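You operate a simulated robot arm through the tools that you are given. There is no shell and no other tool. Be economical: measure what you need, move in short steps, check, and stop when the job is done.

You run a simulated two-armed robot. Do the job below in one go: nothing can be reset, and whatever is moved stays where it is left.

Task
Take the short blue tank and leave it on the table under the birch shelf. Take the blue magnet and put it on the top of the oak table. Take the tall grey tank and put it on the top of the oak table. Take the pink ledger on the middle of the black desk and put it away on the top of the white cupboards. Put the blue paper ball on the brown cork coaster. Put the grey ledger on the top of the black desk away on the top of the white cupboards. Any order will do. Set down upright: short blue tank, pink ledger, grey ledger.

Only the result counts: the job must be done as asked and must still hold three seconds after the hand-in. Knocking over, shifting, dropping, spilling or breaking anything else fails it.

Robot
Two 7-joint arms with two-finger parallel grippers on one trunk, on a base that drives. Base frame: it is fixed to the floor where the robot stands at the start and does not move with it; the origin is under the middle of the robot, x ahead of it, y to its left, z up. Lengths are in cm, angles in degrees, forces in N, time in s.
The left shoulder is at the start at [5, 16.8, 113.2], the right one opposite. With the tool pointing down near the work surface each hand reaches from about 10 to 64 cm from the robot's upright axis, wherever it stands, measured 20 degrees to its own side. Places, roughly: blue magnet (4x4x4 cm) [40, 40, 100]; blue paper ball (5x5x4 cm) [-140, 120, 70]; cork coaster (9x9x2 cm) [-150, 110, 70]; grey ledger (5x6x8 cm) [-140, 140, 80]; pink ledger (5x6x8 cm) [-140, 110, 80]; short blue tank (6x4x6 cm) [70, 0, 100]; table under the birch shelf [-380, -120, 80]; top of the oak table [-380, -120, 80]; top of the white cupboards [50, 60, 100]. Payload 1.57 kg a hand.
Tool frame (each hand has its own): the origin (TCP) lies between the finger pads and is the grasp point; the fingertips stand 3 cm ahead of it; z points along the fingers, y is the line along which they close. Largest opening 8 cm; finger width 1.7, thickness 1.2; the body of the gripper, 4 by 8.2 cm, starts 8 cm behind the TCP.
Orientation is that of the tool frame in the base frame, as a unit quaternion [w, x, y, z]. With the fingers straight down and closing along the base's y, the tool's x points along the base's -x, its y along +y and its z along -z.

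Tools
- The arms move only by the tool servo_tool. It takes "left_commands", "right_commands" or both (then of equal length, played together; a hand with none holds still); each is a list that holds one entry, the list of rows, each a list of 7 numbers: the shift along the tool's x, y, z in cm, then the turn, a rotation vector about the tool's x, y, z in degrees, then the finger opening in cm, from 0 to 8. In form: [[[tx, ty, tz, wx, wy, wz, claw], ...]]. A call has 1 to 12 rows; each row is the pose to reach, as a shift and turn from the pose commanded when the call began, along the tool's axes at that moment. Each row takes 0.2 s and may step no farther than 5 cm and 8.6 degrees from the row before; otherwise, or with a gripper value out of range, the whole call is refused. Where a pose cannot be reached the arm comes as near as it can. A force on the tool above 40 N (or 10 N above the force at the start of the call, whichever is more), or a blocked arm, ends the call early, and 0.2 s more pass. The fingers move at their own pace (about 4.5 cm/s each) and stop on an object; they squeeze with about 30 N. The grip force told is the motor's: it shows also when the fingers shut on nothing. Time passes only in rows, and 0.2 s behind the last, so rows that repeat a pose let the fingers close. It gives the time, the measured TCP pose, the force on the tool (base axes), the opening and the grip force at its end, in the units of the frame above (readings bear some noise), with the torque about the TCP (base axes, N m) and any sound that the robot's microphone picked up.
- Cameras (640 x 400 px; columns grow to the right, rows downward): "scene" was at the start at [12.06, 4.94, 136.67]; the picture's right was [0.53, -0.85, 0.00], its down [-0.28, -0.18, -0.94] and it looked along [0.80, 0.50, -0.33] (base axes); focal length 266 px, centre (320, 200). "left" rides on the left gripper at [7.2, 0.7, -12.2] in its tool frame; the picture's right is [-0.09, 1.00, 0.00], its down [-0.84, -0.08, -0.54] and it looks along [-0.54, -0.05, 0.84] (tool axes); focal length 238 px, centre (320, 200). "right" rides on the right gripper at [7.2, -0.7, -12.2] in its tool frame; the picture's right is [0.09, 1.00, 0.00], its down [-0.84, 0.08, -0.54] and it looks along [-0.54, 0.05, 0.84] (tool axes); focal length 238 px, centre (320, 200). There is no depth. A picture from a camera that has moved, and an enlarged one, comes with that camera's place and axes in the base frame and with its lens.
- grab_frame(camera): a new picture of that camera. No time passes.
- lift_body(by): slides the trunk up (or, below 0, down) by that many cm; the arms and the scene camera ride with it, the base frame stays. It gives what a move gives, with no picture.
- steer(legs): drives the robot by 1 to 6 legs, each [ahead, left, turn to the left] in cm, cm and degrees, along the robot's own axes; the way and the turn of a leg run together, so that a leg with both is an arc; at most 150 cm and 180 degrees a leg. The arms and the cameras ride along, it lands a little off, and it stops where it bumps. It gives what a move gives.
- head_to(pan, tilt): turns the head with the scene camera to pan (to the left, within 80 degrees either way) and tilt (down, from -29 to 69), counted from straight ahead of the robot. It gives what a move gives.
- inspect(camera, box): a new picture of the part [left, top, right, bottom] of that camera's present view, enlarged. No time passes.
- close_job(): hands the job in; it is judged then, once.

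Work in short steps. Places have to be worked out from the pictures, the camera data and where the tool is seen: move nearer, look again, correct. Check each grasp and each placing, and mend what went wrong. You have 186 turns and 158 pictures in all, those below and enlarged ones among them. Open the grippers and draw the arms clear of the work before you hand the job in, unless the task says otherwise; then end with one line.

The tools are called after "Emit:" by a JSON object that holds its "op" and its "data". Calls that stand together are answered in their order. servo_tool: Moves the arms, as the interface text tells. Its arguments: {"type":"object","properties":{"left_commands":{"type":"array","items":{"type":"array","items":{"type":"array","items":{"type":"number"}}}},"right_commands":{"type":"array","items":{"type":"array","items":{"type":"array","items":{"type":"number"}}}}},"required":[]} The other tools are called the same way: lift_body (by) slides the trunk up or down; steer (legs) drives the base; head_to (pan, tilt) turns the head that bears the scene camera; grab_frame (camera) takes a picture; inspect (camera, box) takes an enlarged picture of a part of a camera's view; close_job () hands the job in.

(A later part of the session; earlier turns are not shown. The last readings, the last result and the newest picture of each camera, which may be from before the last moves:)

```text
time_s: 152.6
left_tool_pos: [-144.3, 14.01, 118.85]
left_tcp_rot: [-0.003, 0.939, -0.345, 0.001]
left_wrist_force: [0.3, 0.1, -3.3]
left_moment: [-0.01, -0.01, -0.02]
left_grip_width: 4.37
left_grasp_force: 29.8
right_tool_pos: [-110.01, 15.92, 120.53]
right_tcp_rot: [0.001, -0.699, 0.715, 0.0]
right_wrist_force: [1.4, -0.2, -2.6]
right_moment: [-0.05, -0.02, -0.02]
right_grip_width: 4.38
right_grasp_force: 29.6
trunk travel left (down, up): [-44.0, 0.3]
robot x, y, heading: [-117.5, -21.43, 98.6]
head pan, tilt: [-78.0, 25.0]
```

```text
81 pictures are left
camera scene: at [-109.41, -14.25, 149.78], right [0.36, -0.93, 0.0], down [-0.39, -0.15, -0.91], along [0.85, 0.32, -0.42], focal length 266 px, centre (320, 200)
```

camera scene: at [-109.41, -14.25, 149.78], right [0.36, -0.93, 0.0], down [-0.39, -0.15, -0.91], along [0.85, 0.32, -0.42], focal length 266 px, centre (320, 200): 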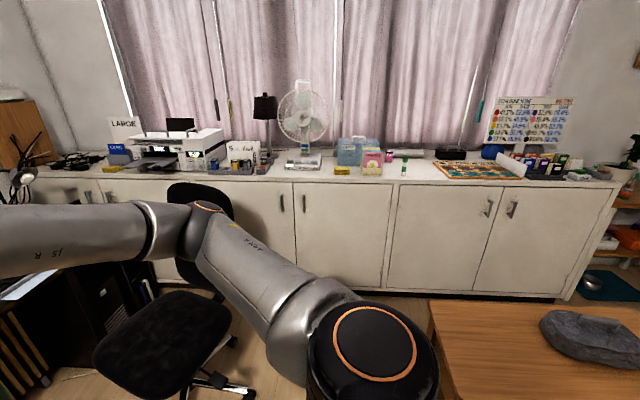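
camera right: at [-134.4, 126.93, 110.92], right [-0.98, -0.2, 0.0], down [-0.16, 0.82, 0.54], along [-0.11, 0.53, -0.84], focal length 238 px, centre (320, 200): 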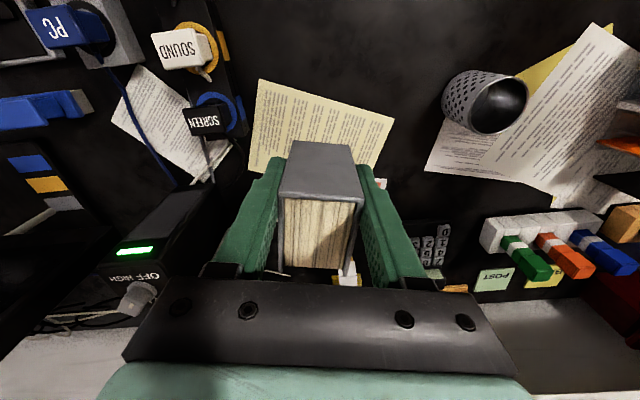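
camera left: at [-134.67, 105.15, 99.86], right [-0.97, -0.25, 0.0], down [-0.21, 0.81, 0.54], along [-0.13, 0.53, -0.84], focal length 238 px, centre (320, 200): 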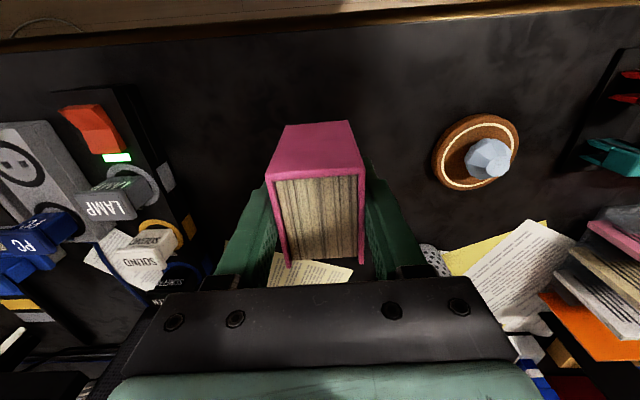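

I zoom on the cupboard top to look for free space and other tanks.

Emit:
{"op": "inspect", "data": {"camera": "scene", "box": [460, 90, 620, 190]}}

Emit:
{"op": "inspect", "data": {"camera": "scene", "box": [200, 100, 440, 190]}}

```text
4.00 times, centred on (540, 140) of scene
camera zoom: at [-109.41, -14.25, 149.78], right [0.36, -0.93, 0.0], down [-0.39, -0.15, -0.91], along [0.85, 0.32, -0.42], focal length 1063 px, centre (-560, 440)
```

zoom: 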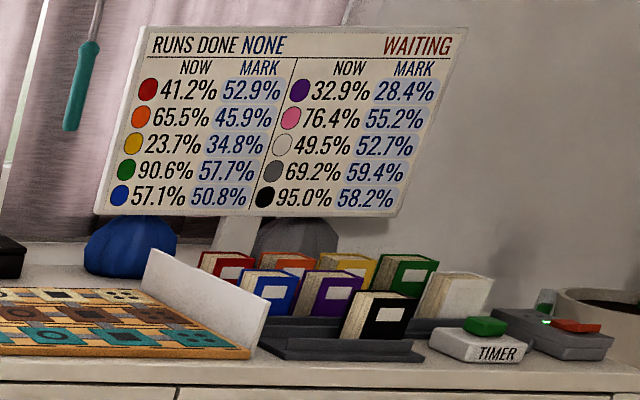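

```text
2.67 times, centred on (320, 145) of scene
camera zoom: at [-109.41, -14.25, 149.78], right [0.36, -0.93, 0.0], down [-0.39, -0.15, -0.91], along [0.85, 0.32, -0.42], focal length 709 px, centre (320, 347)
```

zoom: 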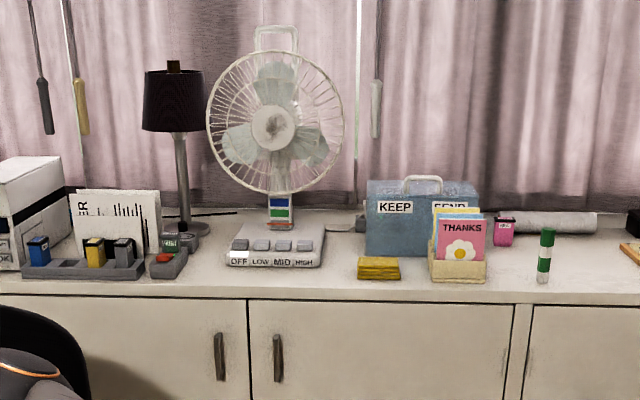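

The grey tank stands in the printer-side tray; the rest is a ledger display on the right. I drive back to my earlier stance in front of the cupboards.

Emit:
{"op": "steer", "data": {"legs": [[0, 0, -98.6], [45, 21, 0], [70, 0, 0]]}}

Emit:
{"op": "head_to", "data": {"pan": 10, "tilt": 35}}

Emit:
{"op": "grab_frame", "data": {"camera": "scene"}}

```text
time_s: 162.7
left_tool_pos: [31.09, 18.79, 118.68]
left_tcp_rot: [-0.001, -0.339, 0.941, -0.001]
left_wrist_force: [0.5, -0.1, -2.8]
left_moment: [0.0, 0.04, 0.0]
left_grip_width: 4.39
left_grasp_force: 30.1
right_tool_pos: [27.06, -15.24, 120.5]
right_tcp_rot: [-0.002, 0.098, 0.995, 0.0]
right_wrist_force: [0.9, 0.6, -3.0]
right_moment: [0.04, 0.09, 0.01]
right_grip_width: 4.37
right_grasp_force: 30.8
trunk travel left (down, up): [-44.0, 0.3]
robot x, y, heading: [-8.8, -1.04, -1.3]
head pan, tilt: [-78.0, 25.0]
stopped in leg 3: the robot was blocked; the commanded pose is now the measured one
```

```text
time_s: 164.3
left_tool_pos: [30.95, 18.84, 118.87]
left_tcp_rot: [0.001, -0.339, 0.941, -0.002]
left_wrist_force: [-0.3, 0.0, -2.9]
left_moment: [-0.01, 0.01, 0.0]
left_grip_width: 4.35
left_grasp_force: 29.9
right_tool_pos: [26.74, -15.32, 120.61]
right_tcp_rot: [0.0, 0.098, 0.995, 0.0]
right_wrist_force: [0.2, 0.4, -1.8]
right_moment: [0.01, 0.06, 0.02]
right_grip_width: 4.37
right_grasp_force: 29.9
trunk travel left (down, up): [-44.0, 0.3]
robot x, y, heading: [-9.03, -1.28, -1.1]
head pan, tilt: [10.0, 35.0]
```

```text
78 pictures are left
camera scene: at [4.08, -0.12, 148.2], right [0.15, -0.99, 0.0], down [-0.57, -0.09, -0.82], along [0.81, 0.13, -0.57], focal length 266 px, centre (320, 200)
```

scene: 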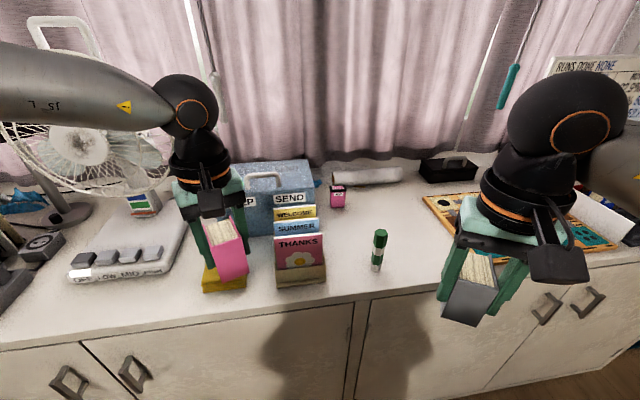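

The robot was blocked at x ≈ -9. I look down on both sides to see what it met.

Emit:
{"op": "head_to", "data": {"pan": -70, "tilt": 55}}

Emit:
{"op": "grab_frame", "data": {"camera": "scene"}}

Emit:
{"op": "head_to", "data": {"pan": 78, "tilt": 50}}

Emit:
{"op": "grab_frame", "data": {"camera": "scene"}}

```text
time_s: 165.8
left_tool_pos: [30.82, 18.86, 118.82]
left_tcp_rot: [0.001, -0.339, 0.941, -0.001]
left_wrist_force: [-0.5, 0.2, -2.9]
left_moment: [-0.02, 0.0, 0.01]
left_grip_width: 4.39
left_grasp_force: 30.6
right_tool_pos: [26.92, -15.33, 120.59]
right_tcp_rot: [0.001, 0.097, 0.995, 0.0]
right_wrist_force: [0.4, -0.1, -2.5]
right_moment: [0.03, 0.04, 0.02]
right_grip_width: 4.38
right_grasp_force: 30.0
trunk travel left (down, up): [-44.0, 0.3]
robot x, y, heading: [-9.02, -1.24, -1.1]
head pan, tilt: [-70.0, 55.0]
```

```text
77 pictures are left
camera scene: at [-2.27, -8.3, 145.38], right [-0.95, -0.33, 0.0], down [-0.27, 0.77, -0.57], along [0.19, -0.54, -0.82], focal length 266 px, centre (320, 200)
```

scene: 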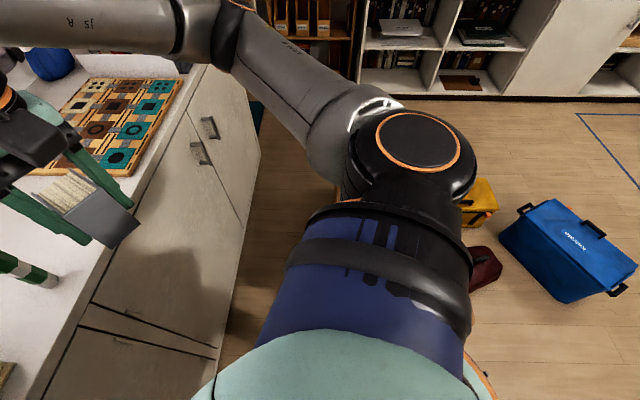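

```text
time_s: 168.2
left_tool_pos: [30.84, 18.79, 118.84]
left_tcp_rot: [0.001, -0.339, 0.941, -0.002]
left_wrist_force: [0.5, 0.7, -2.8]
left_moment: [-0.02, 0.02, -0.02]
left_grip_width: 4.37
left_grasp_force: 30.3
right_tool_pos: [26.96, -15.4, 120.54]
right_tcp_rot: [-0.001, 0.098, 0.995, 0.0]
right_wrist_force: [-0.4, -0.3, -2.1]
right_moment: [0.02, 0.04, 0.01]
right_grip_width: 4.4
right_grasp_force: 30.2
trunk travel left (down, up): [-44.0, 0.3]
robot x, y, heading: [-8.68, -1.38, -1.3]
head pan, tilt: [78.0, 50.0]
```

```text
76 pictures are left
camera scene: at [-2.88, 6.02, 146.03], right [0.97, -0.23, 0.0], down [-0.17, -0.75, -0.64], along [0.15, 0.63, -0.77], focal length 266 px, centre (320, 200)
```

scene: 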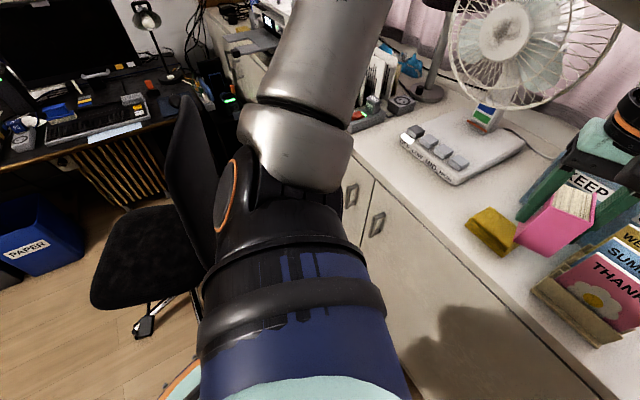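

Nothing on the left seems to touch. I look steeper down right-behind, where the brown stool stands.

Emit:
{"op": "head_to", "data": {"pan": -80, "tilt": 69}}

Emit:
{"op": "grab_frame", "data": {"camera": "scene"}}

Emit:
{"op": "grab_frame", "data": {"camera": "right"}}

```text
time_s: 170.6
left_tool_pos: [30.82, 18.7, 118.86]
left_tcp_rot: [0.0, -0.339, 0.941, -0.003]
left_wrist_force: [-0.2, 0.3, -3.3]
left_moment: [-0.01, 0.0, 0.01]
left_grip_width: 4.4
left_grasp_force: 29.5
right_tool_pos: [26.87, -15.36, 120.5]
right_tcp_rot: [0.0, 0.097, 0.995, 0.0]
right_wrist_force: [0.0, -0.5, -2.8]
right_moment: [-0.03, 0.04, -0.01]
right_grip_width: 4.42
right_grasp_force: 30.4
trunk travel left (down, up): [-44.0, 0.3]
robot x, y, heading: [-8.75, -1.39, -1.2]
head pan, tilt: [-80.0, 68.8]
```

```text
75 pictures are left
camera scene: at [-3.75, -7.0, 143.84], right [-0.99, -0.16, 0.0], down [-0.15, 0.92, -0.36], along [0.06, -0.36, -0.93], focal length 266 px, centre (320, 200)
```

scene: 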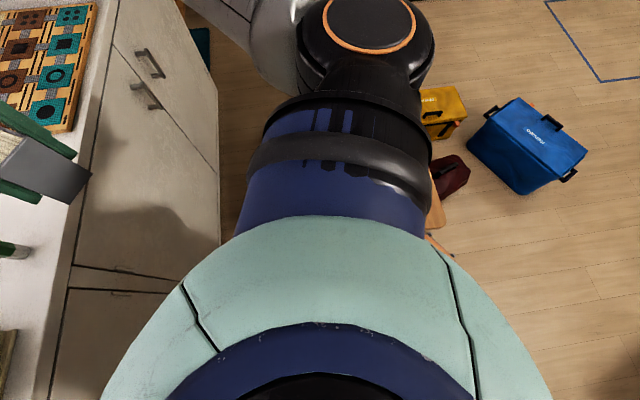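

```text
74 pictures are left
camera right: at [19.68, -14.65, 132.86], right [0.1, 0.99, 0.0], down [0.84, -0.09, 0.54], along [0.54, -0.06, -0.84], focal length 238 px, centre (320, 200)
```

right: 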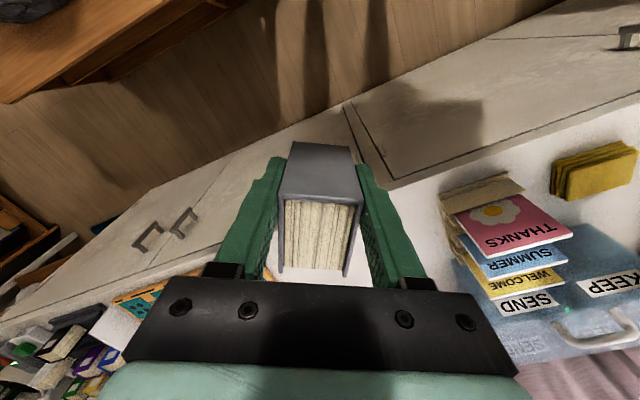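

The likeliest contact is the bench corner on the right at y ≈ -34. I step left 5 cm, then go ahead.

Emit:
{"op": "steer", "data": {"legs": [[0, 5, 1]]}}

Emit:
{"op": "steer", "data": {"legs": [[10, 0, 0]]}}

```text
time_s: 171.5
left_tool_pos: [30.58, 24.64, 118.74]
left_tcp_rot: [0.0, -0.348, 0.938, -0.003]
left_wrist_force: [0.6, 0.3, -2.3]
left_moment: [-0.04, 0.01, -0.03]
left_grip_width: 4.37
left_grasp_force: 29.8
right_tool_pos: [27.09, -9.48, 120.53]
right_tcp_rot: [0.0, 0.089, 0.996, -0.001]
right_wrist_force: [0.8, 0.0, -2.6]
right_moment: [-0.04, 0.06, -0.01]
right_grip_width: 4.37
right_grasp_force: 30.3
trunk travel left (down, up): [-44.0, 0.3]
robot x, y, heading: [-9.08, 3.47, -0.1]
head pan, tilt: [-80.0, 68.8]
```

```text
time_s: 172.7
left_tool_pos: [40.45, 24.53, 118.81]
left_tcp_rot: [0.002, -0.347, 0.938, -0.002]
left_wrist_force: [0.3, 0.2, -2.6]
left_moment: [-0.02, 0.03, 0.03]
left_grip_width: 4.39
left_grasp_force: 29.6
right_tool_pos: [37.1, -9.55, 120.58]
right_tcp_rot: [0.0, 0.089, 0.996, -0.001]
right_wrist_force: [0.8, -0.5, -2.5]
right_moment: [0.04, 0.07, -0.03]
right_grip_width: 4.37
right_grasp_force: 30.2
trunk travel left (down, up): [-44.0, 0.3]
robot x, y, heading: [1.4, 3.5, -0.1]
head pan, tilt: [-80.0, 68.8]
```

That worked. Free spot for the grey ledger: about [60, -14] right of the green-white post. I move the right hand there, staying high until past the post.

Emit:
{"op": "servo_tool", "data": {"right_commands": [[[-3, -3, 0, 0, 0, 0, 3], [-7, -4, 0, 0, 0, 0, 3], [-11, -4, 0, 0, 0, 0, 3], [-15, -3, 0, 0, 0, 0, 3], [-18.5, -2, 2, 0, 0, 0, 3], [-21.9, -0.6, 4, 0, 0, 0, 3], [-21.9, -0.6, 8, 0, 0, 0, 3]]]}}

Emit:
{"op": "head_to", "data": {"pan": -10, "tilt": 35}}

Emit:
{"op": "grab_frame", "data": {"camera": "right"}}

Emit:
{"op": "grab_frame", "data": {"camera": "scene"}}

```text
time_s: 174.3
left_tool_pos: [40.47, 24.54, 118.92]
left_tcp_rot: [0.001, -0.347, 0.938, -0.002]
left_wrist_force: [0.5, 0.6, -2.3]
left_moment: [0.02, 0.01, -0.03]
left_grip_width: 4.38
left_grasp_force: 30.5
right_tool_pos: [58.7, -14.15, 112.41]
right_tcp_rot: [0.001, 0.087, 0.996, 0.001]
right_wrist_force: [-0.3, 0.2, -2.8]
right_moment: [0.03, 0.04, 0.04]
right_grip_width: 4.39
right_grasp_force: 29.9
trunk travel left (down, up): [-44.0, 0.3]
robot x, y, heading: [1.17, 3.68, -0.3]
head pan, tilt: [-80.0, 68.8]
```

```text
time_s: 175.7
left_tool_pos: [40.49, 24.47, 118.89]
left_tcp_rot: [0.001, -0.346, 0.938, -0.002]
left_wrist_force: [-0.1, -0.1, -2.6]
left_moment: [-0.04, -0.01, 0.0]
left_grip_width: 4.38
left_grasp_force: 30.4
right_tool_pos: [58.71, -14.15, 112.5]
right_tcp_rot: [0.0, 0.09, 0.996, 0.0]
right_wrist_force: [-0.6, 0.0, -3.2]
right_moment: [0.02, 0.05, -0.03]
right_grip_width: 4.37
right_grasp_force: 30.1
trunk travel left (down, up): [-44.0, 0.3]
robot x, y, heading: [1.11, 4.06, 0.0]
head pan, tilt: [-10.0, 35.0]
```

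```text
73 pictures are left
camera right: at [51.48, -13.65, 124.83], right [0.09, 1.0, 0.0], down [0.84, -0.07, 0.54], along [0.54, -0.05, -0.84], focal length 238 px, centre (320, 200)
```

right: 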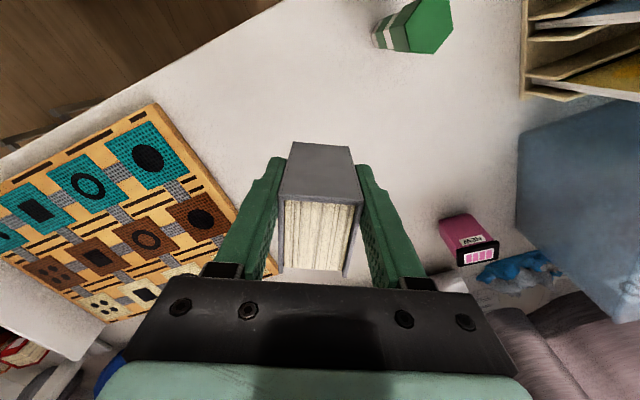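

```text
72 pictures are left
camera scene: at [14.03, 2.11, 148.2], right [-0.18, -0.98, 0.0], down [-0.57, 0.1, -0.82], along [0.81, -0.14, -0.57], focal length 266 px, centre (320, 200)
```

scene: 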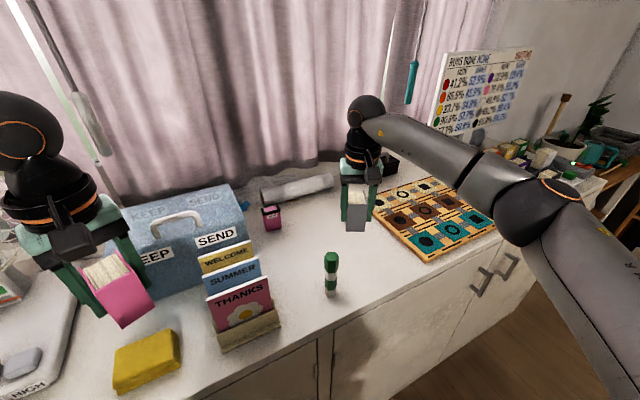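

Clear surroundings. I lower the grey ledger to z ≈ 104, then feel for the top.

Emit:
{"op": "servo_tool", "data": {"right_commands": [[[0, 0, 4, 0, 0, 0, 3], [0, 0, 7, 0, 0, 0, 3], [0, 0, 8.5, 0, 0, 0, 3]]]}}

Emit:
{"op": "servo_tool", "data": {"right_commands": [[[0, 0, 0.4, 0, 0, 0, 3], [0, 0, 0.8, 0, 0, 0, 3]]]}}

Emit:
{"op": "servo_tool", "data": {"right_commands": [[[0, 0, 0.3, 0, 0, 0, 3], [0, 0, 0.6, 0, 0, 0, 3]]]}}

```text
time_s: 176.5
left_tool_pos: [40.68, 24.55, 118.82]
left_tcp_rot: [0.001, -0.347, 0.938, -0.001]
left_wrist_force: [-0.9, -0.3, -3.1]
left_moment: [-0.01, 0.01, 0.0]
left_grip_width: 4.38
left_grasp_force: 30.2
right_tool_pos: [58.53, -14.11, 103.97]
right_tcp_rot: [0.0, 0.089, 0.996, 0.001]
right_wrist_force: [0.0, -0.8, -2.3]
right_moment: [0.01, 0.1, 0.01]
right_grip_width: 4.39
right_grasp_force: 30.0
trunk travel left (down, up): [-44.0, 0.3]
robot x, y, heading: [1.42, 3.37, -0.1]
head pan, tilt: [-10.0, 35.0]
```

```text
time_s: 177.1
left_tool_pos: [40.44, 24.64, 118.89]
left_tcp_rot: [0.0, -0.348, 0.938, -0.002]
left_wrist_force: [-0.1, -0.1, -2.8]
left_moment: [-0.02, -0.01, 0.01]
left_grip_width: 4.39
left_grasp_force: 30.2
right_tool_pos: [58.48, -14.1, 103.38]
right_tcp_rot: [0.0, 0.089, 0.996, 0.0]
right_wrist_force: [-0.1, 0.3, -1.8]
right_moment: [0.03, 0.05, 0.03]
right_grip_width: 4.39
right_grasp_force: 30.2
trunk travel left (down, up): [-44.0, 0.3]
robot x, y, heading: [1.56, 3.33, -0.1]
head pan, tilt: [-10.0, 35.0]
```

```text
time_s: 177.7
left_tool_pos: [40.45, 24.44, 118.85]
left_tcp_rot: [0.0, -0.346, 0.938, -0.001]
left_wrist_force: [0.1, -0.9, -2.6]
left_moment: [-0.02, 0.0, 0.04]
left_grip_width: 4.37
left_grasp_force: 29.8
right_tool_pos: [58.44, -14.07, 102.52]
right_tcp_rot: [0.001, 0.089, 0.996, 0.0]
right_wrist_force: [0.4, 0.6, -2.6]
right_moment: [0.0, 0.04, -0.01]
right_grip_width: 4.39
right_grasp_force: 29.8
trunk travel left (down, up): [-44.0, 0.3]
robot x, y, heading: [0.86, 3.81, 0.0]
head pan, tilt: [-10.0, 35.0]
```

Emit:
{"op": "servo_tool", "data": {"right_commands": [[[0, 0, 0.25, 0, 0, 0, 3], [0, 0, 0.5, 0, 0, 0, 3]]]}}

Emit:
{"op": "servo_tool", "data": {"right_commands": [[[0, 0, 0.25, 0, 0, 0, 3], [0, 0, 0.4, 0, 0, 0, 3]]]}}

```text
time_s: 178.3
left_tool_pos: [40.51, 24.46, 118.96]
left_tcp_rot: [0.001, -0.347, 0.938, -0.002]
left_wrist_force: [0.8, -0.4, -2.6]
left_moment: [-0.01, 0.02, -0.02]
left_grip_width: 4.41
left_grasp_force: 29.9
right_tool_pos: [58.46, -14.02, 102.13]
right_tcp_rot: [0.0, 0.09, 0.996, 0.0]
right_wrist_force: [0.0, 0.8, -2.7]
right_moment: [0.01, 0.06, -0.01]
right_grip_width: 4.36
right_grasp_force: 30.0
trunk travel left (down, up): [-44.0, 0.3]
robot x, y, heading: [1.25, 3.78, -0.2]
head pan, tilt: [-10.0, 35.0]
```

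```text
time_s: 178.9
left_tool_pos: [40.57, 24.55, 118.84]
left_tcp_rot: [0.001, -0.347, 0.938, -0.002]
left_wrist_force: [0.1, 0.4, -2.4]
left_moment: [0.01, 0.04, 0.02]
left_grip_width: 4.37
left_grasp_force: 29.2
right_tool_pos: [58.48, -14.06, 101.69]
right_tcp_rot: [0.0, 0.088, 0.996, 0.001]
right_wrist_force: [0.3, -0.7, -2.1]
right_moment: [0.04, 0.05, 0.01]
right_grip_width: 4.38
right_grasp_force: 30.5
trunk travel left (down, up): [-44.0, 0.3]
robot x, y, heading: [1.37, 3.43, -0.1]
head pan, tilt: [-10.0, 35.0]
```

Still free at z = 101.7; I continue in small steps.

Emit:
{"op": "servo_tool", "data": {"right_commands": [[[0, 0, 0.25, 0, 0, 0, 3], [0, 0, 0.45, 0, 0, 0, 3]]]}}

Emit:
{"op": "servo_tool", "data": {"right_commands": [[[0, 0, 0.2, 0, 0, 0, 3], [0, 0, 0.4, 0, 0, 0, 3]]]}}

Emit:
{"op": "grab_frame", "data": {"camera": "right"}}

```text
time_s: 179.5
left_tool_pos: [40.35, 24.63, 118.85]
left_tcp_rot: [0.001, -0.347, 0.938, -0.002]
left_wrist_force: [-0.2, -0.4, -3.0]
left_moment: [-0.02, 0.04, 0.01]
left_grip_width: 4.4
left_grasp_force: 30.2
right_tool_pos: [58.45, -14.0, 101.45]
right_tcp_rot: [-0.001, 0.089, 0.996, 0.0]
right_wrist_force: [0.6, 0.4, -2.7]
right_moment: [-0.02, 0.05, 0.0]
right_grip_width: 4.37
right_grasp_force: 30.2
trunk travel left (down, up): [-44.0, 0.3]
robot x, y, heading: [1.06, 3.7, -0.3]
head pan, tilt: [-10.0, 35.0]
```

```text
time_s: 180.1
left_tool_pos: [40.37, 24.56, 118.84]
left_tcp_rot: [0.001, -0.347, 0.938, -0.002]
left_wrist_force: [0.5, 0.3, -2.0]
left_moment: [-0.02, 0.02, -0.04]
left_grip_width: 4.39
left_grasp_force: 30.0
right_tool_pos: [58.44, -13.95, 100.9]
right_tcp_rot: [0.0, 0.089, 0.996, 0.0]
right_wrist_force: [-0.5, 0.0, -2.6]
right_moment: [0.03, 0.06, -0.03]
right_grip_width: 4.35
right_grasp_force: 30.2
trunk travel left (down, up): [-44.0, 0.3]
robot x, y, heading: [1.18, 3.32, -0.2]
head pan, tilt: [-10.0, 35.0]
```

```text
71 pictures are left
camera right: at [51.3, -13.53, 113.18], right [0.09, 1.0, 0.0], down [0.84, -0.07, 0.54], along [0.54, -0.05, -0.84], focal length 238 px, centre (320, 200)
```

right: 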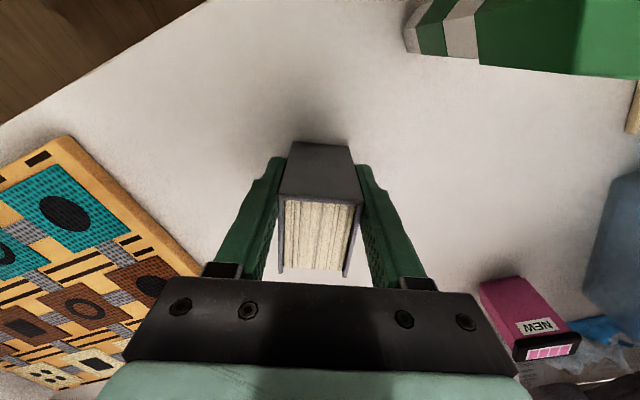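

Emit:
{"op": "servo_tool", "data": {"right_commands": [[[0, 0, 0.25, 0, 0, 0, 3], [0, 0, 0.5, 0, 0, 0, 3]]]}}

Emit:
{"op": "servo_tool", "data": {"right_commands": [[[0, 0, 0.2, 0, 0, 0, 3], [0, 0, 0.4, 0, 0, 0, 3]]]}}

```text
time_s: 180.7
left_tool_pos: [40.32, 24.54, 118.9]
left_tcp_rot: [0.001, -0.347, 0.938, -0.002]
left_wrist_force: [-0.1, 0.5, -2.4]
left_moment: [-0.03, 0.01, 0.02]
left_grip_width: 4.39
left_grasp_force: 29.6
right_tool_pos: [58.46, -13.91, 100.7]
right_tcp_rot: [0.001, 0.09, 0.996, -0.001]
right_wrist_force: [-1.9, -1.3, 7.6]
right_moment: [-0.26, -0.28, -0.06]
right_grip_width: 4.36
right_grasp_force: 30.2
trunk travel left (down, up): [-44.0, 0.3]
robot x, y, heading: [1.24, 3.43, -0.0]
head pan, tilt: [-10.0, 35.0]
```

```text
time_s: 181.3
left_tool_pos: [40.27, 24.63, 118.89]
left_tcp_rot: [0.002, -0.347, 0.938, -0.003]
left_wrist_force: [-0.1, 0.9, -1.6]
left_moment: [-0.03, 0.01, 0.0]
left_grip_width: 4.37
left_grasp_force: 30.1
right_tool_pos: [58.5, -14.08, 100.47]
right_tcp_rot: [0.004, 0.089, 0.996, 0.001]
right_wrist_force: [-0.2, -2.8, 24.0]
right_moment: [-0.39, 0.01, -0.01]
right_grip_width: 4.39
right_grasp_force: 29.8
trunk travel left (down, up): [-44.0, 0.3]
robot x, y, heading: [1.45, 3.68, -0.4]
head pan, tilt: [-10.0, 35.0]
```

Contact at z ≈ 100.55. Ease, open, rise, and look.

Emit:
{"op": "servo_tool", "data": {"right_commands": [[[0, 0, -0.2, 0, 0, 0, 3], [0, 0, -0.2, 0, 0, 0, 6.5], [0, 0, -0.2, 0, 0, 0, 7], [0, 0, -0.2, 0, 0, 0, 7], [0, 0, -4, 0, 0, 0, 7], [0, 0, -8, 0, 0, 0, 7], [0, 0, -12, 0, 0, 0, 7], [0, 0, -16, 0, 0, 0, 7]]]}}

Emit:
{"op": "grab_frame", "data": {"camera": "right"}}

```text
time_s: 183.1
left_tool_pos: [40.4, 24.67, 118.86]
left_tcp_rot: [0.002, -0.347, 0.938, -0.003]
left_wrist_force: [-0.4, -0.2, -2.5]
left_moment: [-0.04, 0.01, 0.0]
left_grip_width: 4.38
left_grasp_force: 29.9
right_tool_pos: [58.52, -13.96, 116.2]
right_tcp_rot: [0.0, 0.089, 0.996, 0.0]
right_wrist_force: [0.0, 0.3, 0.7]
right_moment: [-0.03, -0.02, -0.01]
right_grip_width: 7.01
right_grasp_force: 0.0
trunk travel left (down, up): [-44.0, 0.3]
robot x, y, heading: [1.18, 3.64, -0.0]
head pan, tilt: [-10.0, 35.0]
```

```text
70 pictures are left
camera right: at [51.36, -13.51, 128.41], right [0.09, 1.0, 0.0], down [0.84, -0.07, 0.54], along [0.54, -0.05, -0.84], focal length 238 px, centre (320, 200)
```

right: 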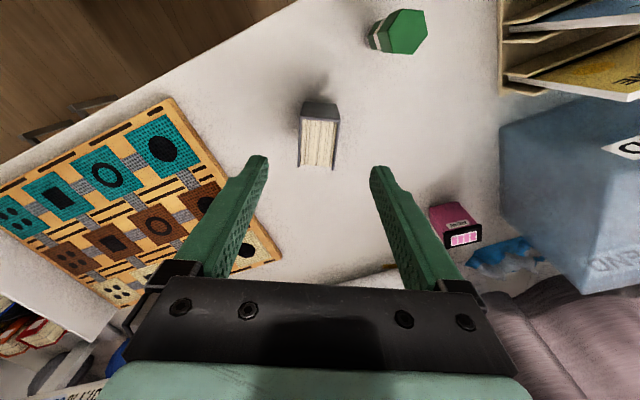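

Grey ledger stands upright. Now the pink one: I move the left hand over the magnet's old spot ([37, 41]) with yaw matched to the edge, and look.

Emit:
{"op": "servo_tool", "data": {"left_commands": [[[-1.6, 3, 0, 0, 0, 5, 3], [-3.2, 6, 0, 0, 0, 10, 3], [-4.8, 9, 0, 0, 0, 15, 3], [-6.4, 12, 0, 0, 0, 20, 3], [-8.2, 14.8, 0, 0, 0, 25, 3]]]}}

Emit:
{"op": "grab_frame", "data": {"camera": "left"}}

Emit:
{"op": "head_to", "data": {"pan": 40, "tilt": 45}}

Emit:
{"op": "grab_frame", "data": {"camera": "scene"}}

```text
time_s: 184.3
left_tool_pos: [36.97, 41.12, 118.88]
left_tcp_rot: [0.001, -0.135, 0.991, -0.001]
left_wrist_force: [0.6, 0.6, -2.7]
left_moment: [0.01, 0.02, -0.04]
left_grip_width: 4.38
left_grasp_force: 30.0
right_tool_pos: [58.55, -13.97, 116.12]
right_tcp_rot: [0.0, 0.088, 0.996, 0.0]
right_wrist_force: [1.1, 0.0, 0.7]
right_moment: [-0.03, 0.02, 0.0]
right_grip_width: 7.01
right_grasp_force: 0.0
trunk travel left (down, up): [-44.0, 0.3]
robot x, y, heading: [1.21, 3.35, -0.2]
head pan, tilt: [-10.0, 35.0]
```

```text
69 pictures are left
camera left: at [29.78, 40.06, 131.0], right [-0.18, 0.98, 0.0], down [0.83, 0.15, 0.54], along [0.54, 0.09, -0.84], focal length 238 px, centre (320, 200)
```

left: 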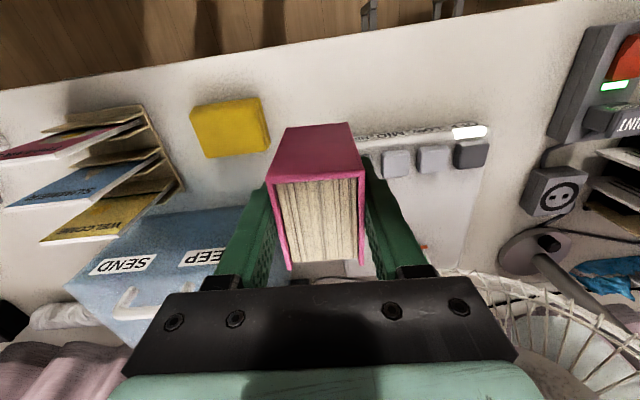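

```text
time_s: 185.5
left_tool_pos: [37.11, 41.08, 118.96]
left_tcp_rot: [0.001, -0.136, 0.991, -0.002]
left_wrist_force: [-0.5, -0.9, -3.3]
left_moment: [0.0, -0.01, -0.02]
left_grip_width: 4.4
left_grasp_force: 30.2
right_tool_pos: [58.65, -13.98, 116.03]
right_tcp_rot: [-0.001, 0.089, 0.996, 0.001]
right_wrist_force: [0.6, 0.3, 0.4]
right_moment: [0.02, 0.02, -0.02]
right_grip_width: 7.01
right_grasp_force: 0.0
trunk travel left (down, up): [-44.0, 0.3]
robot x, y, heading: [0.81, 3.53, -0.1]
head pan, tilt: [40.0, 45.0]
```

```text
68 pictures are left
camera scene: at [11.56, 8.88, 146.72], right [0.64, -0.77, 0.0], down [-0.54, -0.45, -0.71], along [0.54, 0.45, -0.71], focal length 266 px, centre (320, 200)
```

scene: 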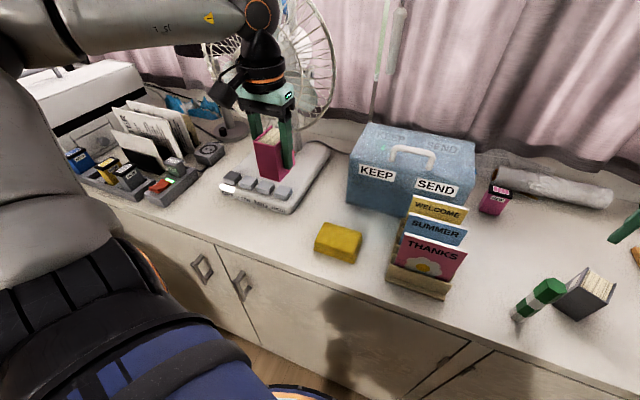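

There's room: edge at x ≈ 28.6, fan corner ≈ [40, 46], yellow block edge y ≈ 34. I lower the pink ledger at [35, 40.4] to z ≈ 101.

Emit:
{"op": "servo_tool", "data": {"left_commands": [[[1, -0.1, 3, 0, 0, 0, 3], [2.2, -0.2, 7, 0, 0, 0, 3], [2.2, -0.2, 11, 0, 0, 0, 3], [2.2, -0.2, 14, 0, 0, 0, 3], [2.2, -0.2, 17, 0, 0, 0, 3]]]}}

Emit:
{"op": "grab_frame", "data": {"camera": "left"}}

```text
time_s: 186.7
left_tool_pos: [35.09, 40.11, 101.64]
left_tcp_rot: [0.001, -0.136, 0.991, -0.002]
left_wrist_force: [0.2, 0.0, -3.0]
left_moment: [0.0, 0.02, 0.01]
left_grip_width: 4.37
left_grasp_force: 30.0
right_tool_pos: [58.57, -14.1, 116.01]
right_tcp_rot: [0.0, 0.088, 0.996, 0.0]
right_wrist_force: [0.8, 0.7, 0.8]
right_moment: [0.01, 0.04, 0.01]
right_grip_width: 7.0
right_grasp_force: 0.1
trunk travel left (down, up): [-44.0, 0.3]
robot x, y, heading: [1.42, 3.55, 0.1]
head pan, tilt: [40.0, 45.0]
```

```text
67 pictures are left
camera left: at [27.83, 38.98, 113.7], right [-0.18, 0.98, 0.0], down [0.82, 0.15, 0.54], along [0.54, 0.09, -0.84], focal length 238 px, centre (320, 200)
```

left: 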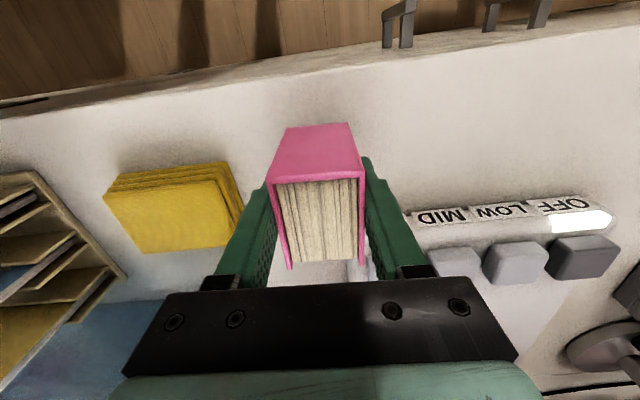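

Clear. Lower to contact.

Emit:
{"op": "servo_tool", "data": {"left_commands": [[[0, 0, 0.5, 0, 0, 0, 3], [0, 0, 1, 0, 0, 0, 3], [0, 0, 1.5, 0, 0, 0, 3]]]}}

Emit:
{"op": "servo_tool", "data": {"left_commands": [[[0, 0, 0.25, 0, 0, 0, 3], [0, 0, 0.5, 0, 0, 0, 3]]]}}

```text
time_s: 187.5
left_tool_pos: [34.99, 40.16, 100.16]
left_tcp_rot: [0.001, -0.136, 0.991, -0.002]
left_wrist_force: [0.1, 0.2, -2.5]
left_moment: [-0.01, -0.01, -0.01]
left_grip_width: 4.37
left_grasp_force: 29.8
right_tool_pos: [58.49, -14.04, 116.06]
right_tcp_rot: [0.0, 0.089, 0.996, 0.0]
right_wrist_force: [-0.3, -0.3, 0.5]
right_moment: [0.0, -0.02, 0.01]
right_grip_width: 7.0
right_grasp_force: 0.1
trunk travel left (down, up): [-44.0, 0.3]
robot x, y, heading: [1.14, 3.6, -0.4]
head pan, tilt: [40.0, 45.0]
```

```text
time_s: 188.1
left_tool_pos: [34.94, 40.27, 99.88]
left_tcp_rot: [0.002, -0.136, 0.991, -0.001]
left_wrist_force: [-0.6, 1.1, 1.4]
left_moment: [0.05, 0.19, -0.02]
left_grip_width: 4.36
left_grasp_force: 29.5
right_tool_pos: [58.51, -14.05, 116.12]
right_tcp_rot: [0.0, 0.089, 0.996, 0.001]
right_wrist_force: [-1.2, 0.0, -0.7]
right_moment: [-0.04, 0.04, -0.02]
right_grip_width: 7.0
right_grasp_force: 0.1
trunk travel left (down, up): [-44.0, 0.3]
robot x, y, heading: [1.18, 3.45, -0.1]
head pan, tilt: [40.0, 45.0]
```

Just touching. A hair more, then open to 6.3 and rise.

Emit:
{"op": "servo_tool", "data": {"left_commands": [[[0, 0, 0.15, 0, 0, 0, 3], [0, 0, 0.1, 0, 0, 0, 6.3], [0, 0, 0, 0, 0, 0, 6.3], [0, 0, 0, 0, 0, 0, 6.3], [0, 0, -4, 0, 0, 0, 6.3], [0, 0, -8, 0, 0, 0, 6.3], [0, 0, -12, 0, 0, 0, 6.3], [0, 0, -16, 0, 0, 0, 6.3], [0, 0, -20, 0, 0, 0, 6.3]]]}}

Emit:
{"op": "grab_frame", "data": {"camera": "left"}}

```text
time_s: 190.1
left_tool_pos: [34.6, 40.3, 119.87]
left_tcp_rot: [0.0, -0.136, 0.991, -0.001]
left_wrist_force: [0.4, -0.1, -0.6]
left_moment: [0.02, 0.0, -0.02]
left_grip_width: 6.3
left_grasp_force: 0.0
right_tool_pos: [58.5, -14.09, 116.14]
right_tcp_rot: [0.0, 0.09, 0.996, 0.001]
right_wrist_force: [-0.1, -0.7, -0.6]
right_moment: [0.03, -0.01, -0.02]
right_grip_width: 7.01
right_grasp_force: 0.0
trunk travel left (down, up): [-44.0, 0.3]
robot x, y, heading: [1.4, 3.63, 0.0]
head pan, tilt: [40.0, 45.0]
```

```text
66 pictures are left
camera left: at [27.44, 39.2, 131.94], right [-0.18, 0.98, 0.0], down [0.83, 0.15, 0.54], along [0.54, 0.09, -0.84], focal length 238 px, centre (320, 200)
```

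left: 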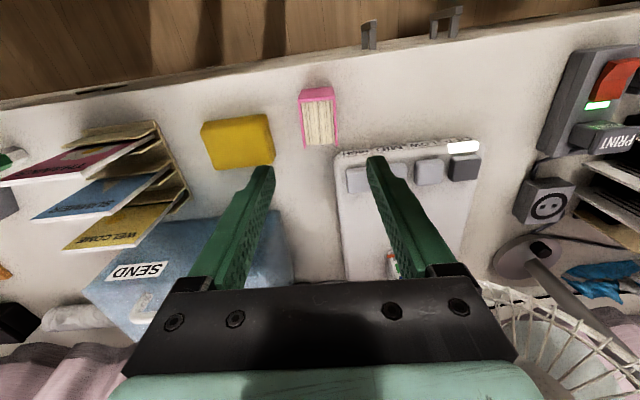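

Pink ledger is upright. Now I look closer at the tray with the grey tank.

Emit:
{"op": "head_to", "data": {"pan": 65, "tilt": 30}}

Emit:
{"op": "inspect", "data": {"camera": "scene", "box": [100, 80, 400, 280]}}

Emit:
{"op": "grab_frame", "data": {"camera": "scene"}}

```text
time_s: 191.0
left_tool_pos: [34.68, 40.43, 119.74]
left_tcp_rot: [0.001, -0.135, 0.991, -0.002]
left_wrist_force: [0.0, -1.0, -0.6]
left_moment: [-0.03, 0.03, 0.04]
left_grip_width: 6.28
left_grasp_force: 0.0
right_tool_pos: [58.49, -14.16, 116.0]
right_tcp_rot: [-0.001, 0.088, 0.996, 0.0]
right_wrist_force: [0.1, 0.2, -0.9]
right_moment: [-0.01, -0.01, -0.01]
right_grip_width: 6.99
right_grasp_force: 0.0
trunk travel left (down, up): [-44.0, 0.3]
robot x, y, heading: [1.12, 4.0, -0.3]
head pan, tilt: [65.0, 30.0]
```

```text
2.00 times, centred on (250, 180) of scene
camera zoom: at [9.14, 11.84, 148.98], right [0.91, -0.42, 0.0], down [-0.21, -0.45, -0.87], along [0.37, 0.78, -0.5], focal length 532 px, centre (460, 240)
```

zoom: 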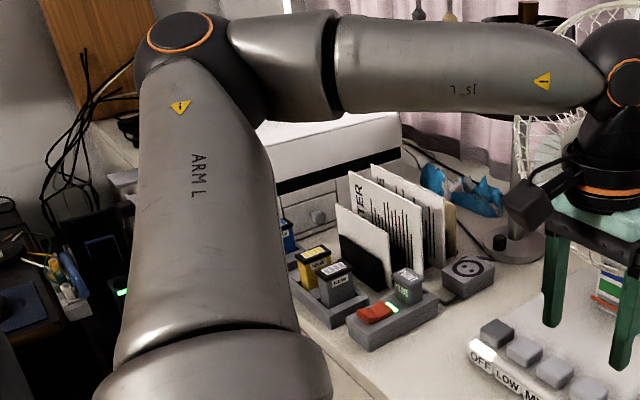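

```text
64 pictures are left
camera scene: at [9.14, 11.84, 148.98], right [0.91, -0.42, 0.0], down [-0.21, -0.45, -0.87], along [0.37, 0.78, -0.5], focal length 266 px, centre (320, 200)
```

scene: 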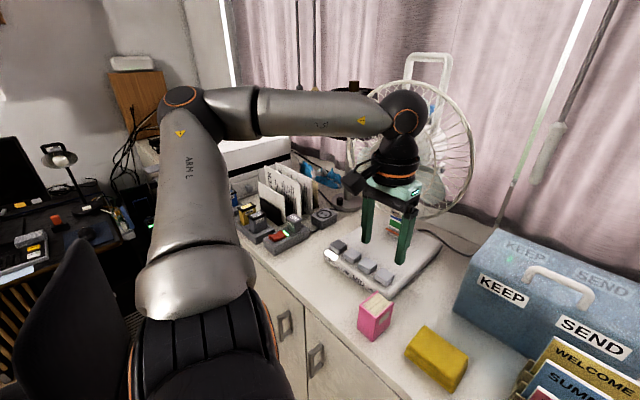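

The grey "NEW" tank in the tray (≈ [20, 84]) has the label of the tall kind, like the pink one. I retract both hands high before shifting the robot left toward it.

Emit:
{"op": "servo_tool", "data": {"left_commands": [[[2, -1, -2, 0, 0, 0, 6], [4, -2, -4, 0, 0, 0, 6], [7, -3, -6, 0, 0, 0, 6], [10, -4, -8, 0, 0, 0, 6], [13, -5.5, -8, 0, 0, 0, 6], [15, -6.6, -8, 0, 0, 0, 6], [15, -6.6, -8, 0, 0, 0, 6]]], "right_commands": [[[0, 0, -4.5, 0, 0, 0, 7], [4, 0, -7, 0, 0, 0, 7], [8.5, 0, -9, 0, 0, 0, 7], [13.4, 0, -9, 0, 0, 0, 7], [18.3, 0, -9, 0, 0, 0, 7], [23.2, -0.5, -9, 0, 0, 0, 7], [28, -1, -9, 0, 0, 0, 7]]]}}

Emit:
{"op": "grab_frame", "data": {"camera": "scene"}}

```text
time_s: 192.6
left_tool_pos: [22.15, 29.93, 127.91]
left_tcp_rot: [0.002, -0.136, 0.991, -0.003]
left_wrist_force: [-1.2, 0.0, -0.6]
left_moment: [-0.01, 0.01, -0.02]
left_grip_width: 6.0
left_grasp_force: 0.1
right_tool_pos: [31.02, -10.02, 125.08]
right_tcp_rot: [0.0, 0.09, 0.996, 0.0]
right_wrist_force: [0.6, -0.7, 0.5]
right_moment: [-0.04, -0.03, 0.0]
right_grip_width: 6.98
right_grasp_force: 0.0
trunk travel left (down, up): [-44.0, 0.3]
robot x, y, heading: [1.5, 3.37, -0.1]
head pan, tilt: [65.0, 30.0]
```

```text
63 pictures are left
camera scene: at [9.09, 11.88, 148.99], right [0.91, -0.42, 0.0], down [-0.21, -0.45, -0.87], along [0.37, 0.78, -0.5], focal length 266 px, centre (320, 200)
```

scene: 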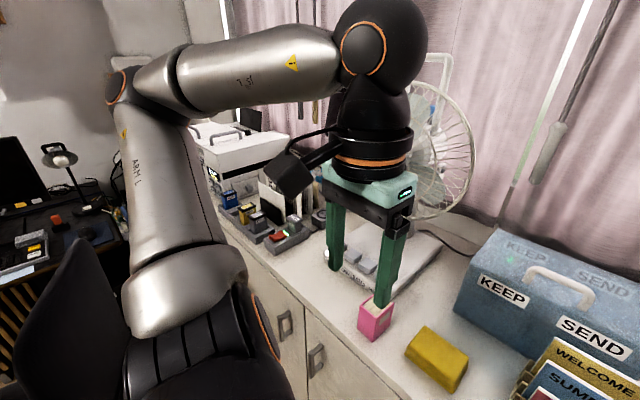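

I shift left and slightly back, then turn 35° left.

Emit:
{"op": "steer", "data": {"legs": [[-6, 22, 0], [0, 0, 35]]}}

Emit:
{"op": "head_to", "data": {"pan": 25, "tilt": 35}}

Emit:
{"op": "grab_frame", "data": {"camera": "scene"}}

```text
time_s: 196.0
left_tool_pos: [-2.62, 59.59, 127.78]
left_tcp_rot: [0.002, -0.425, 0.905, -0.001]
left_wrist_force: [-0.5, -0.6, 0.3]
left_moment: [0.01, -0.02, -0.01]
left_grip_width: 6.01
left_grasp_force: 0.0
right_tool_pos: [27.46, 31.79, 125.08]
right_tcp_rot: [0.0, -0.213, 0.977, 0.0]
right_wrist_force: [-0.4, -0.5, -0.8]
right_moment: [0.01, 0.02, 0.01]
right_grip_width: 7.0
right_grasp_force: 0.0
trunk travel left (down, up): [-44.0, 0.3]
robot x, y, heading: [-4.64, 26.23, 34.7]
head pan, tilt: [65.0, 30.0]
```

```text
time_s: 197.0
left_tool_pos: [-2.66, 59.69, 127.89]
left_tcp_rot: [0.001, -0.425, 0.905, -0.002]
left_wrist_force: [1.2, -0.2, -0.1]
left_moment: [0.02, -0.01, 0.01]
left_grip_width: 5.99
left_grasp_force: 0.0
right_tool_pos: [27.49, 31.86, 124.96]
right_tcp_rot: [0.0, -0.213, 0.977, 0.001]
right_wrist_force: [-0.5, 0.2, -0.4]
right_moment: [-0.01, 0.04, -0.01]
right_grip_width: 7.0
right_grasp_force: 0.1
trunk travel left (down, up): [-44.0, 0.3]
robot x, y, heading: [-4.58, 26.26, 34.6]
head pan, tilt: [25.0, 35.0]
```

```text
62 pictures are left
camera scene: at [2.98, 35.95, 148.21], right [0.86, -0.5, 0.0], down [-0.29, -0.5, -0.82], along [0.41, 0.71, -0.57], focal length 266 px, centre (320, 200)
```

scene: 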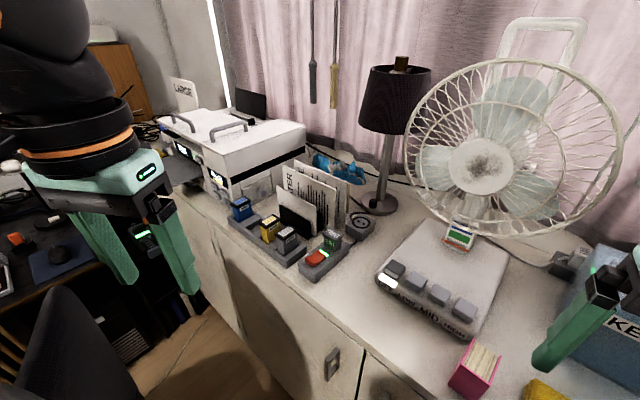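

Emit:
{"op": "inspect", "data": {"camera": "scene", "box": [210, 170, 370, 290]}}

```text
3.33 times, centred on (290, 230) of scene
camera zoom: at [2.98, 35.95, 148.21], right [0.86, -0.5, 0.0], down [-0.29, -0.5, -0.82], along [0.41, 0.71, -0.57], focal length 886 px, centre (420, 100)
```

zoom: 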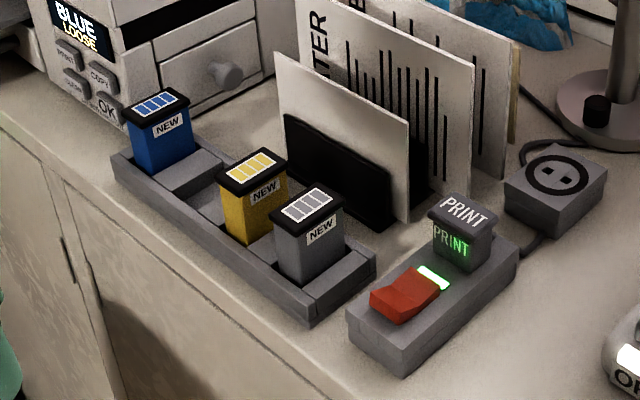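

The tall grey "NEW" tank is at the near end of the tray. I bring the left hand above it for a close look.

Emit:
{"op": "servo_tool", "data": {"left_commands": [[[-4.5, -0.4, 0, 0, 0, 0, 7], [-9, -0.8, 0, 0, 0, 0, 7], [-13.5, -1.2, 0, 0, 0, 0, 7], [-18, -1.6, 0, 0, 0, 0, 7], [-22, -2, 0, 0, 0, 0, 8], [-24.6, -2.4, 0, 0, 0, 0, 8]]]}}

Emit:
{"op": "grab_frame", "data": {"camera": "left"}}

```text
time_s: 198.4
left_tool_pos: [14.76, 77.05, 127.75]
left_tcp_rot: [0.002, -0.425, 0.905, -0.001]
left_wrist_force: [0.6, -0.2, 0.1]
left_moment: [-0.01, 0.0, 0.01]
left_grip_width: 8.02
left_grasp_force: 0.1
right_tool_pos: [27.47, 31.97, 125.08]
right_tcp_rot: [0.0, -0.213, 0.977, 0.0]
right_wrist_force: [0.8, 0.0, 0.2]
right_moment: [-0.03, 0.03, -0.01]
right_grip_width: 7.0
right_grasp_force: 0.0
trunk travel left (down, up): [-44.0, 0.3]
robot x, y, heading: [-5.06, 25.84, 34.9]
head pan, tilt: [25.0, 35.0]
```

```text
60 pictures are left
camera left: at [9.55, 72.08, 139.82], right [-0.71, 0.71, 0.0], down [0.59, 0.59, 0.54], along [0.39, 0.38, -0.84], focal length 238 px, centre (320, 200)
```

left: 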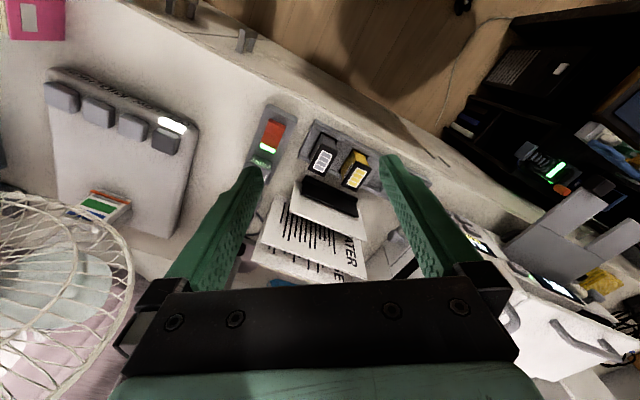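

Emit:
{"op": "inspect", "data": {"camera": "left", "box": [270, 110, 398, 200]}}

```text
4.44 times, centred on (334, 155) of left
camera zoom: at [9.55, 72.08, 139.82], right [-0.71, 0.71, 0.0], down [0.59, 0.59, 0.54], along [0.39, 0.38, -0.84], focal length 1059 px, centre (258, 400)
```

zoom: 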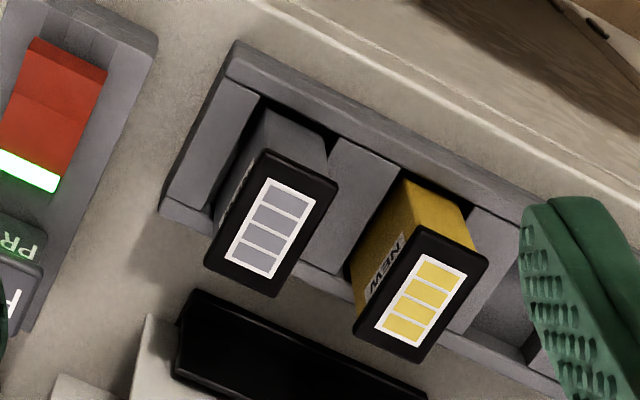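

Tall grey tank: lid centre ≈ [20.85, 83.6], top z ≈ 103, 2.9 cm across the tray direction. I align the left hand (closing along the tray) and come down to z ≈ 110 with a 5 cm opening.

Emit:
{"op": "servo_tool", "data": {"left_commands": [[[-2, 0, 2, 0, 0, 7, 5.2], [-4, -0.2, 5, 0, 0, 14, 5.2], [-6, -0.3, 8, 0, 0, 21, 5.2], [-8, -0.4, 11, 0, 0, 28, 5.2], [-8.9, -0.5, 14, 0, 0, 31.3, 5.2], [-8.9, -0.5, 16, 0, 0, 31.3, 5.2]]]}}

Emit:
{"op": "grab_frame", "data": {"camera": "left"}}

```text
time_s: 199.8
left_tool_pos: [20.65, 82.98, 112.05]
left_tcp_rot: [0.002, -0.166, 0.986, 0.0]
left_wrist_force: [0.1, 0.2, -0.5]
left_moment: [-0.02, -0.03, -0.02]
left_grip_width: 5.19
left_grasp_force: 0.1
left hand out of reach, approached as far as the arm can: row 5, 6
right_tool_pos: [27.39, 31.83, 124.99]
right_tcp_rot: [0.0, -0.213, 0.977, 0.0]
right_wrist_force: [0.8, -0.8, 0.2]
right_moment: [-0.01, -0.01, -0.03]
right_grip_width: 6.98
right_grasp_force: 0.1
trunk travel left (down, up): [-44.0, 0.3]
robot x, y, heading: [-4.98, 26.13, 34.6]
head pan, tilt: [25.0, 35.0]
```

```text
58 pictures are left
camera left: at [13.67, 81.28, 123.91], right [-0.24, 0.97, 0.0], down [0.81, 0.2, 0.55], along [0.53, 0.13, -0.84], focal length 238 px, centre (320, 200)
```

left: 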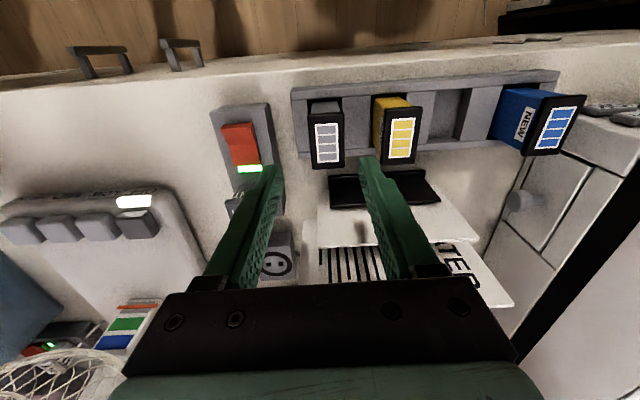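

Slightly short of reach here. I nudge the robot 4 cm left and 2 ahead.

Emit:
{"op": "steer", "data": {"legs": [[2, 4, 0]]}}

Emit:
{"op": "grab_frame", "data": {"camera": "left"}}

```text
time_s: 200.7
left_tool_pos: [20.23, 87.55, 112.0]
left_tcp_rot: [0.003, -0.167, 0.986, 0.0]
left_wrist_force: [-0.2, 0.0, -0.2]
left_moment: [-0.01, -0.03, -0.01]
left_grip_width: 5.2
left_grasp_force: 0.1
right_tool_pos: [26.68, 36.39, 124.94]
right_tcp_rot: [0.001, -0.213, 0.977, 0.0]
right_wrist_force: [0.2, 0.4, 0.5]
right_moment: [-0.03, -0.04, -0.02]
right_grip_width: 7.0
right_grasp_force: 0.1
trunk travel left (down, up): [-44.0, 0.3]
robot x, y, heading: [-5.49, 30.37, 34.7]
head pan, tilt: [25.0, 35.0]
```

```text
57 pictures are left
camera left: at [12.97, 85.79, 123.9], right [-0.24, 0.97, 0.0], down [0.81, 0.2, 0.55], along [0.53, 0.13, -0.84], focal length 238 px, centre (320, 200)
```

left: 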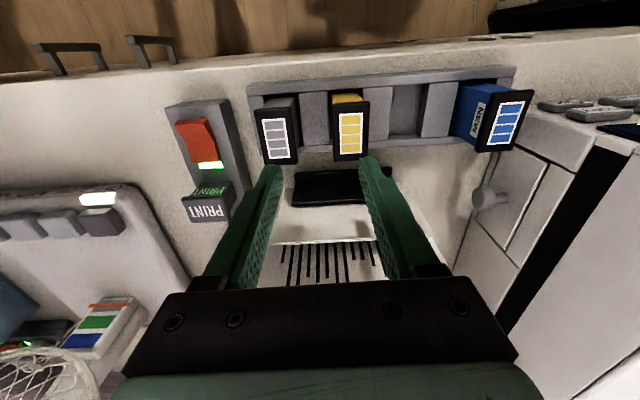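

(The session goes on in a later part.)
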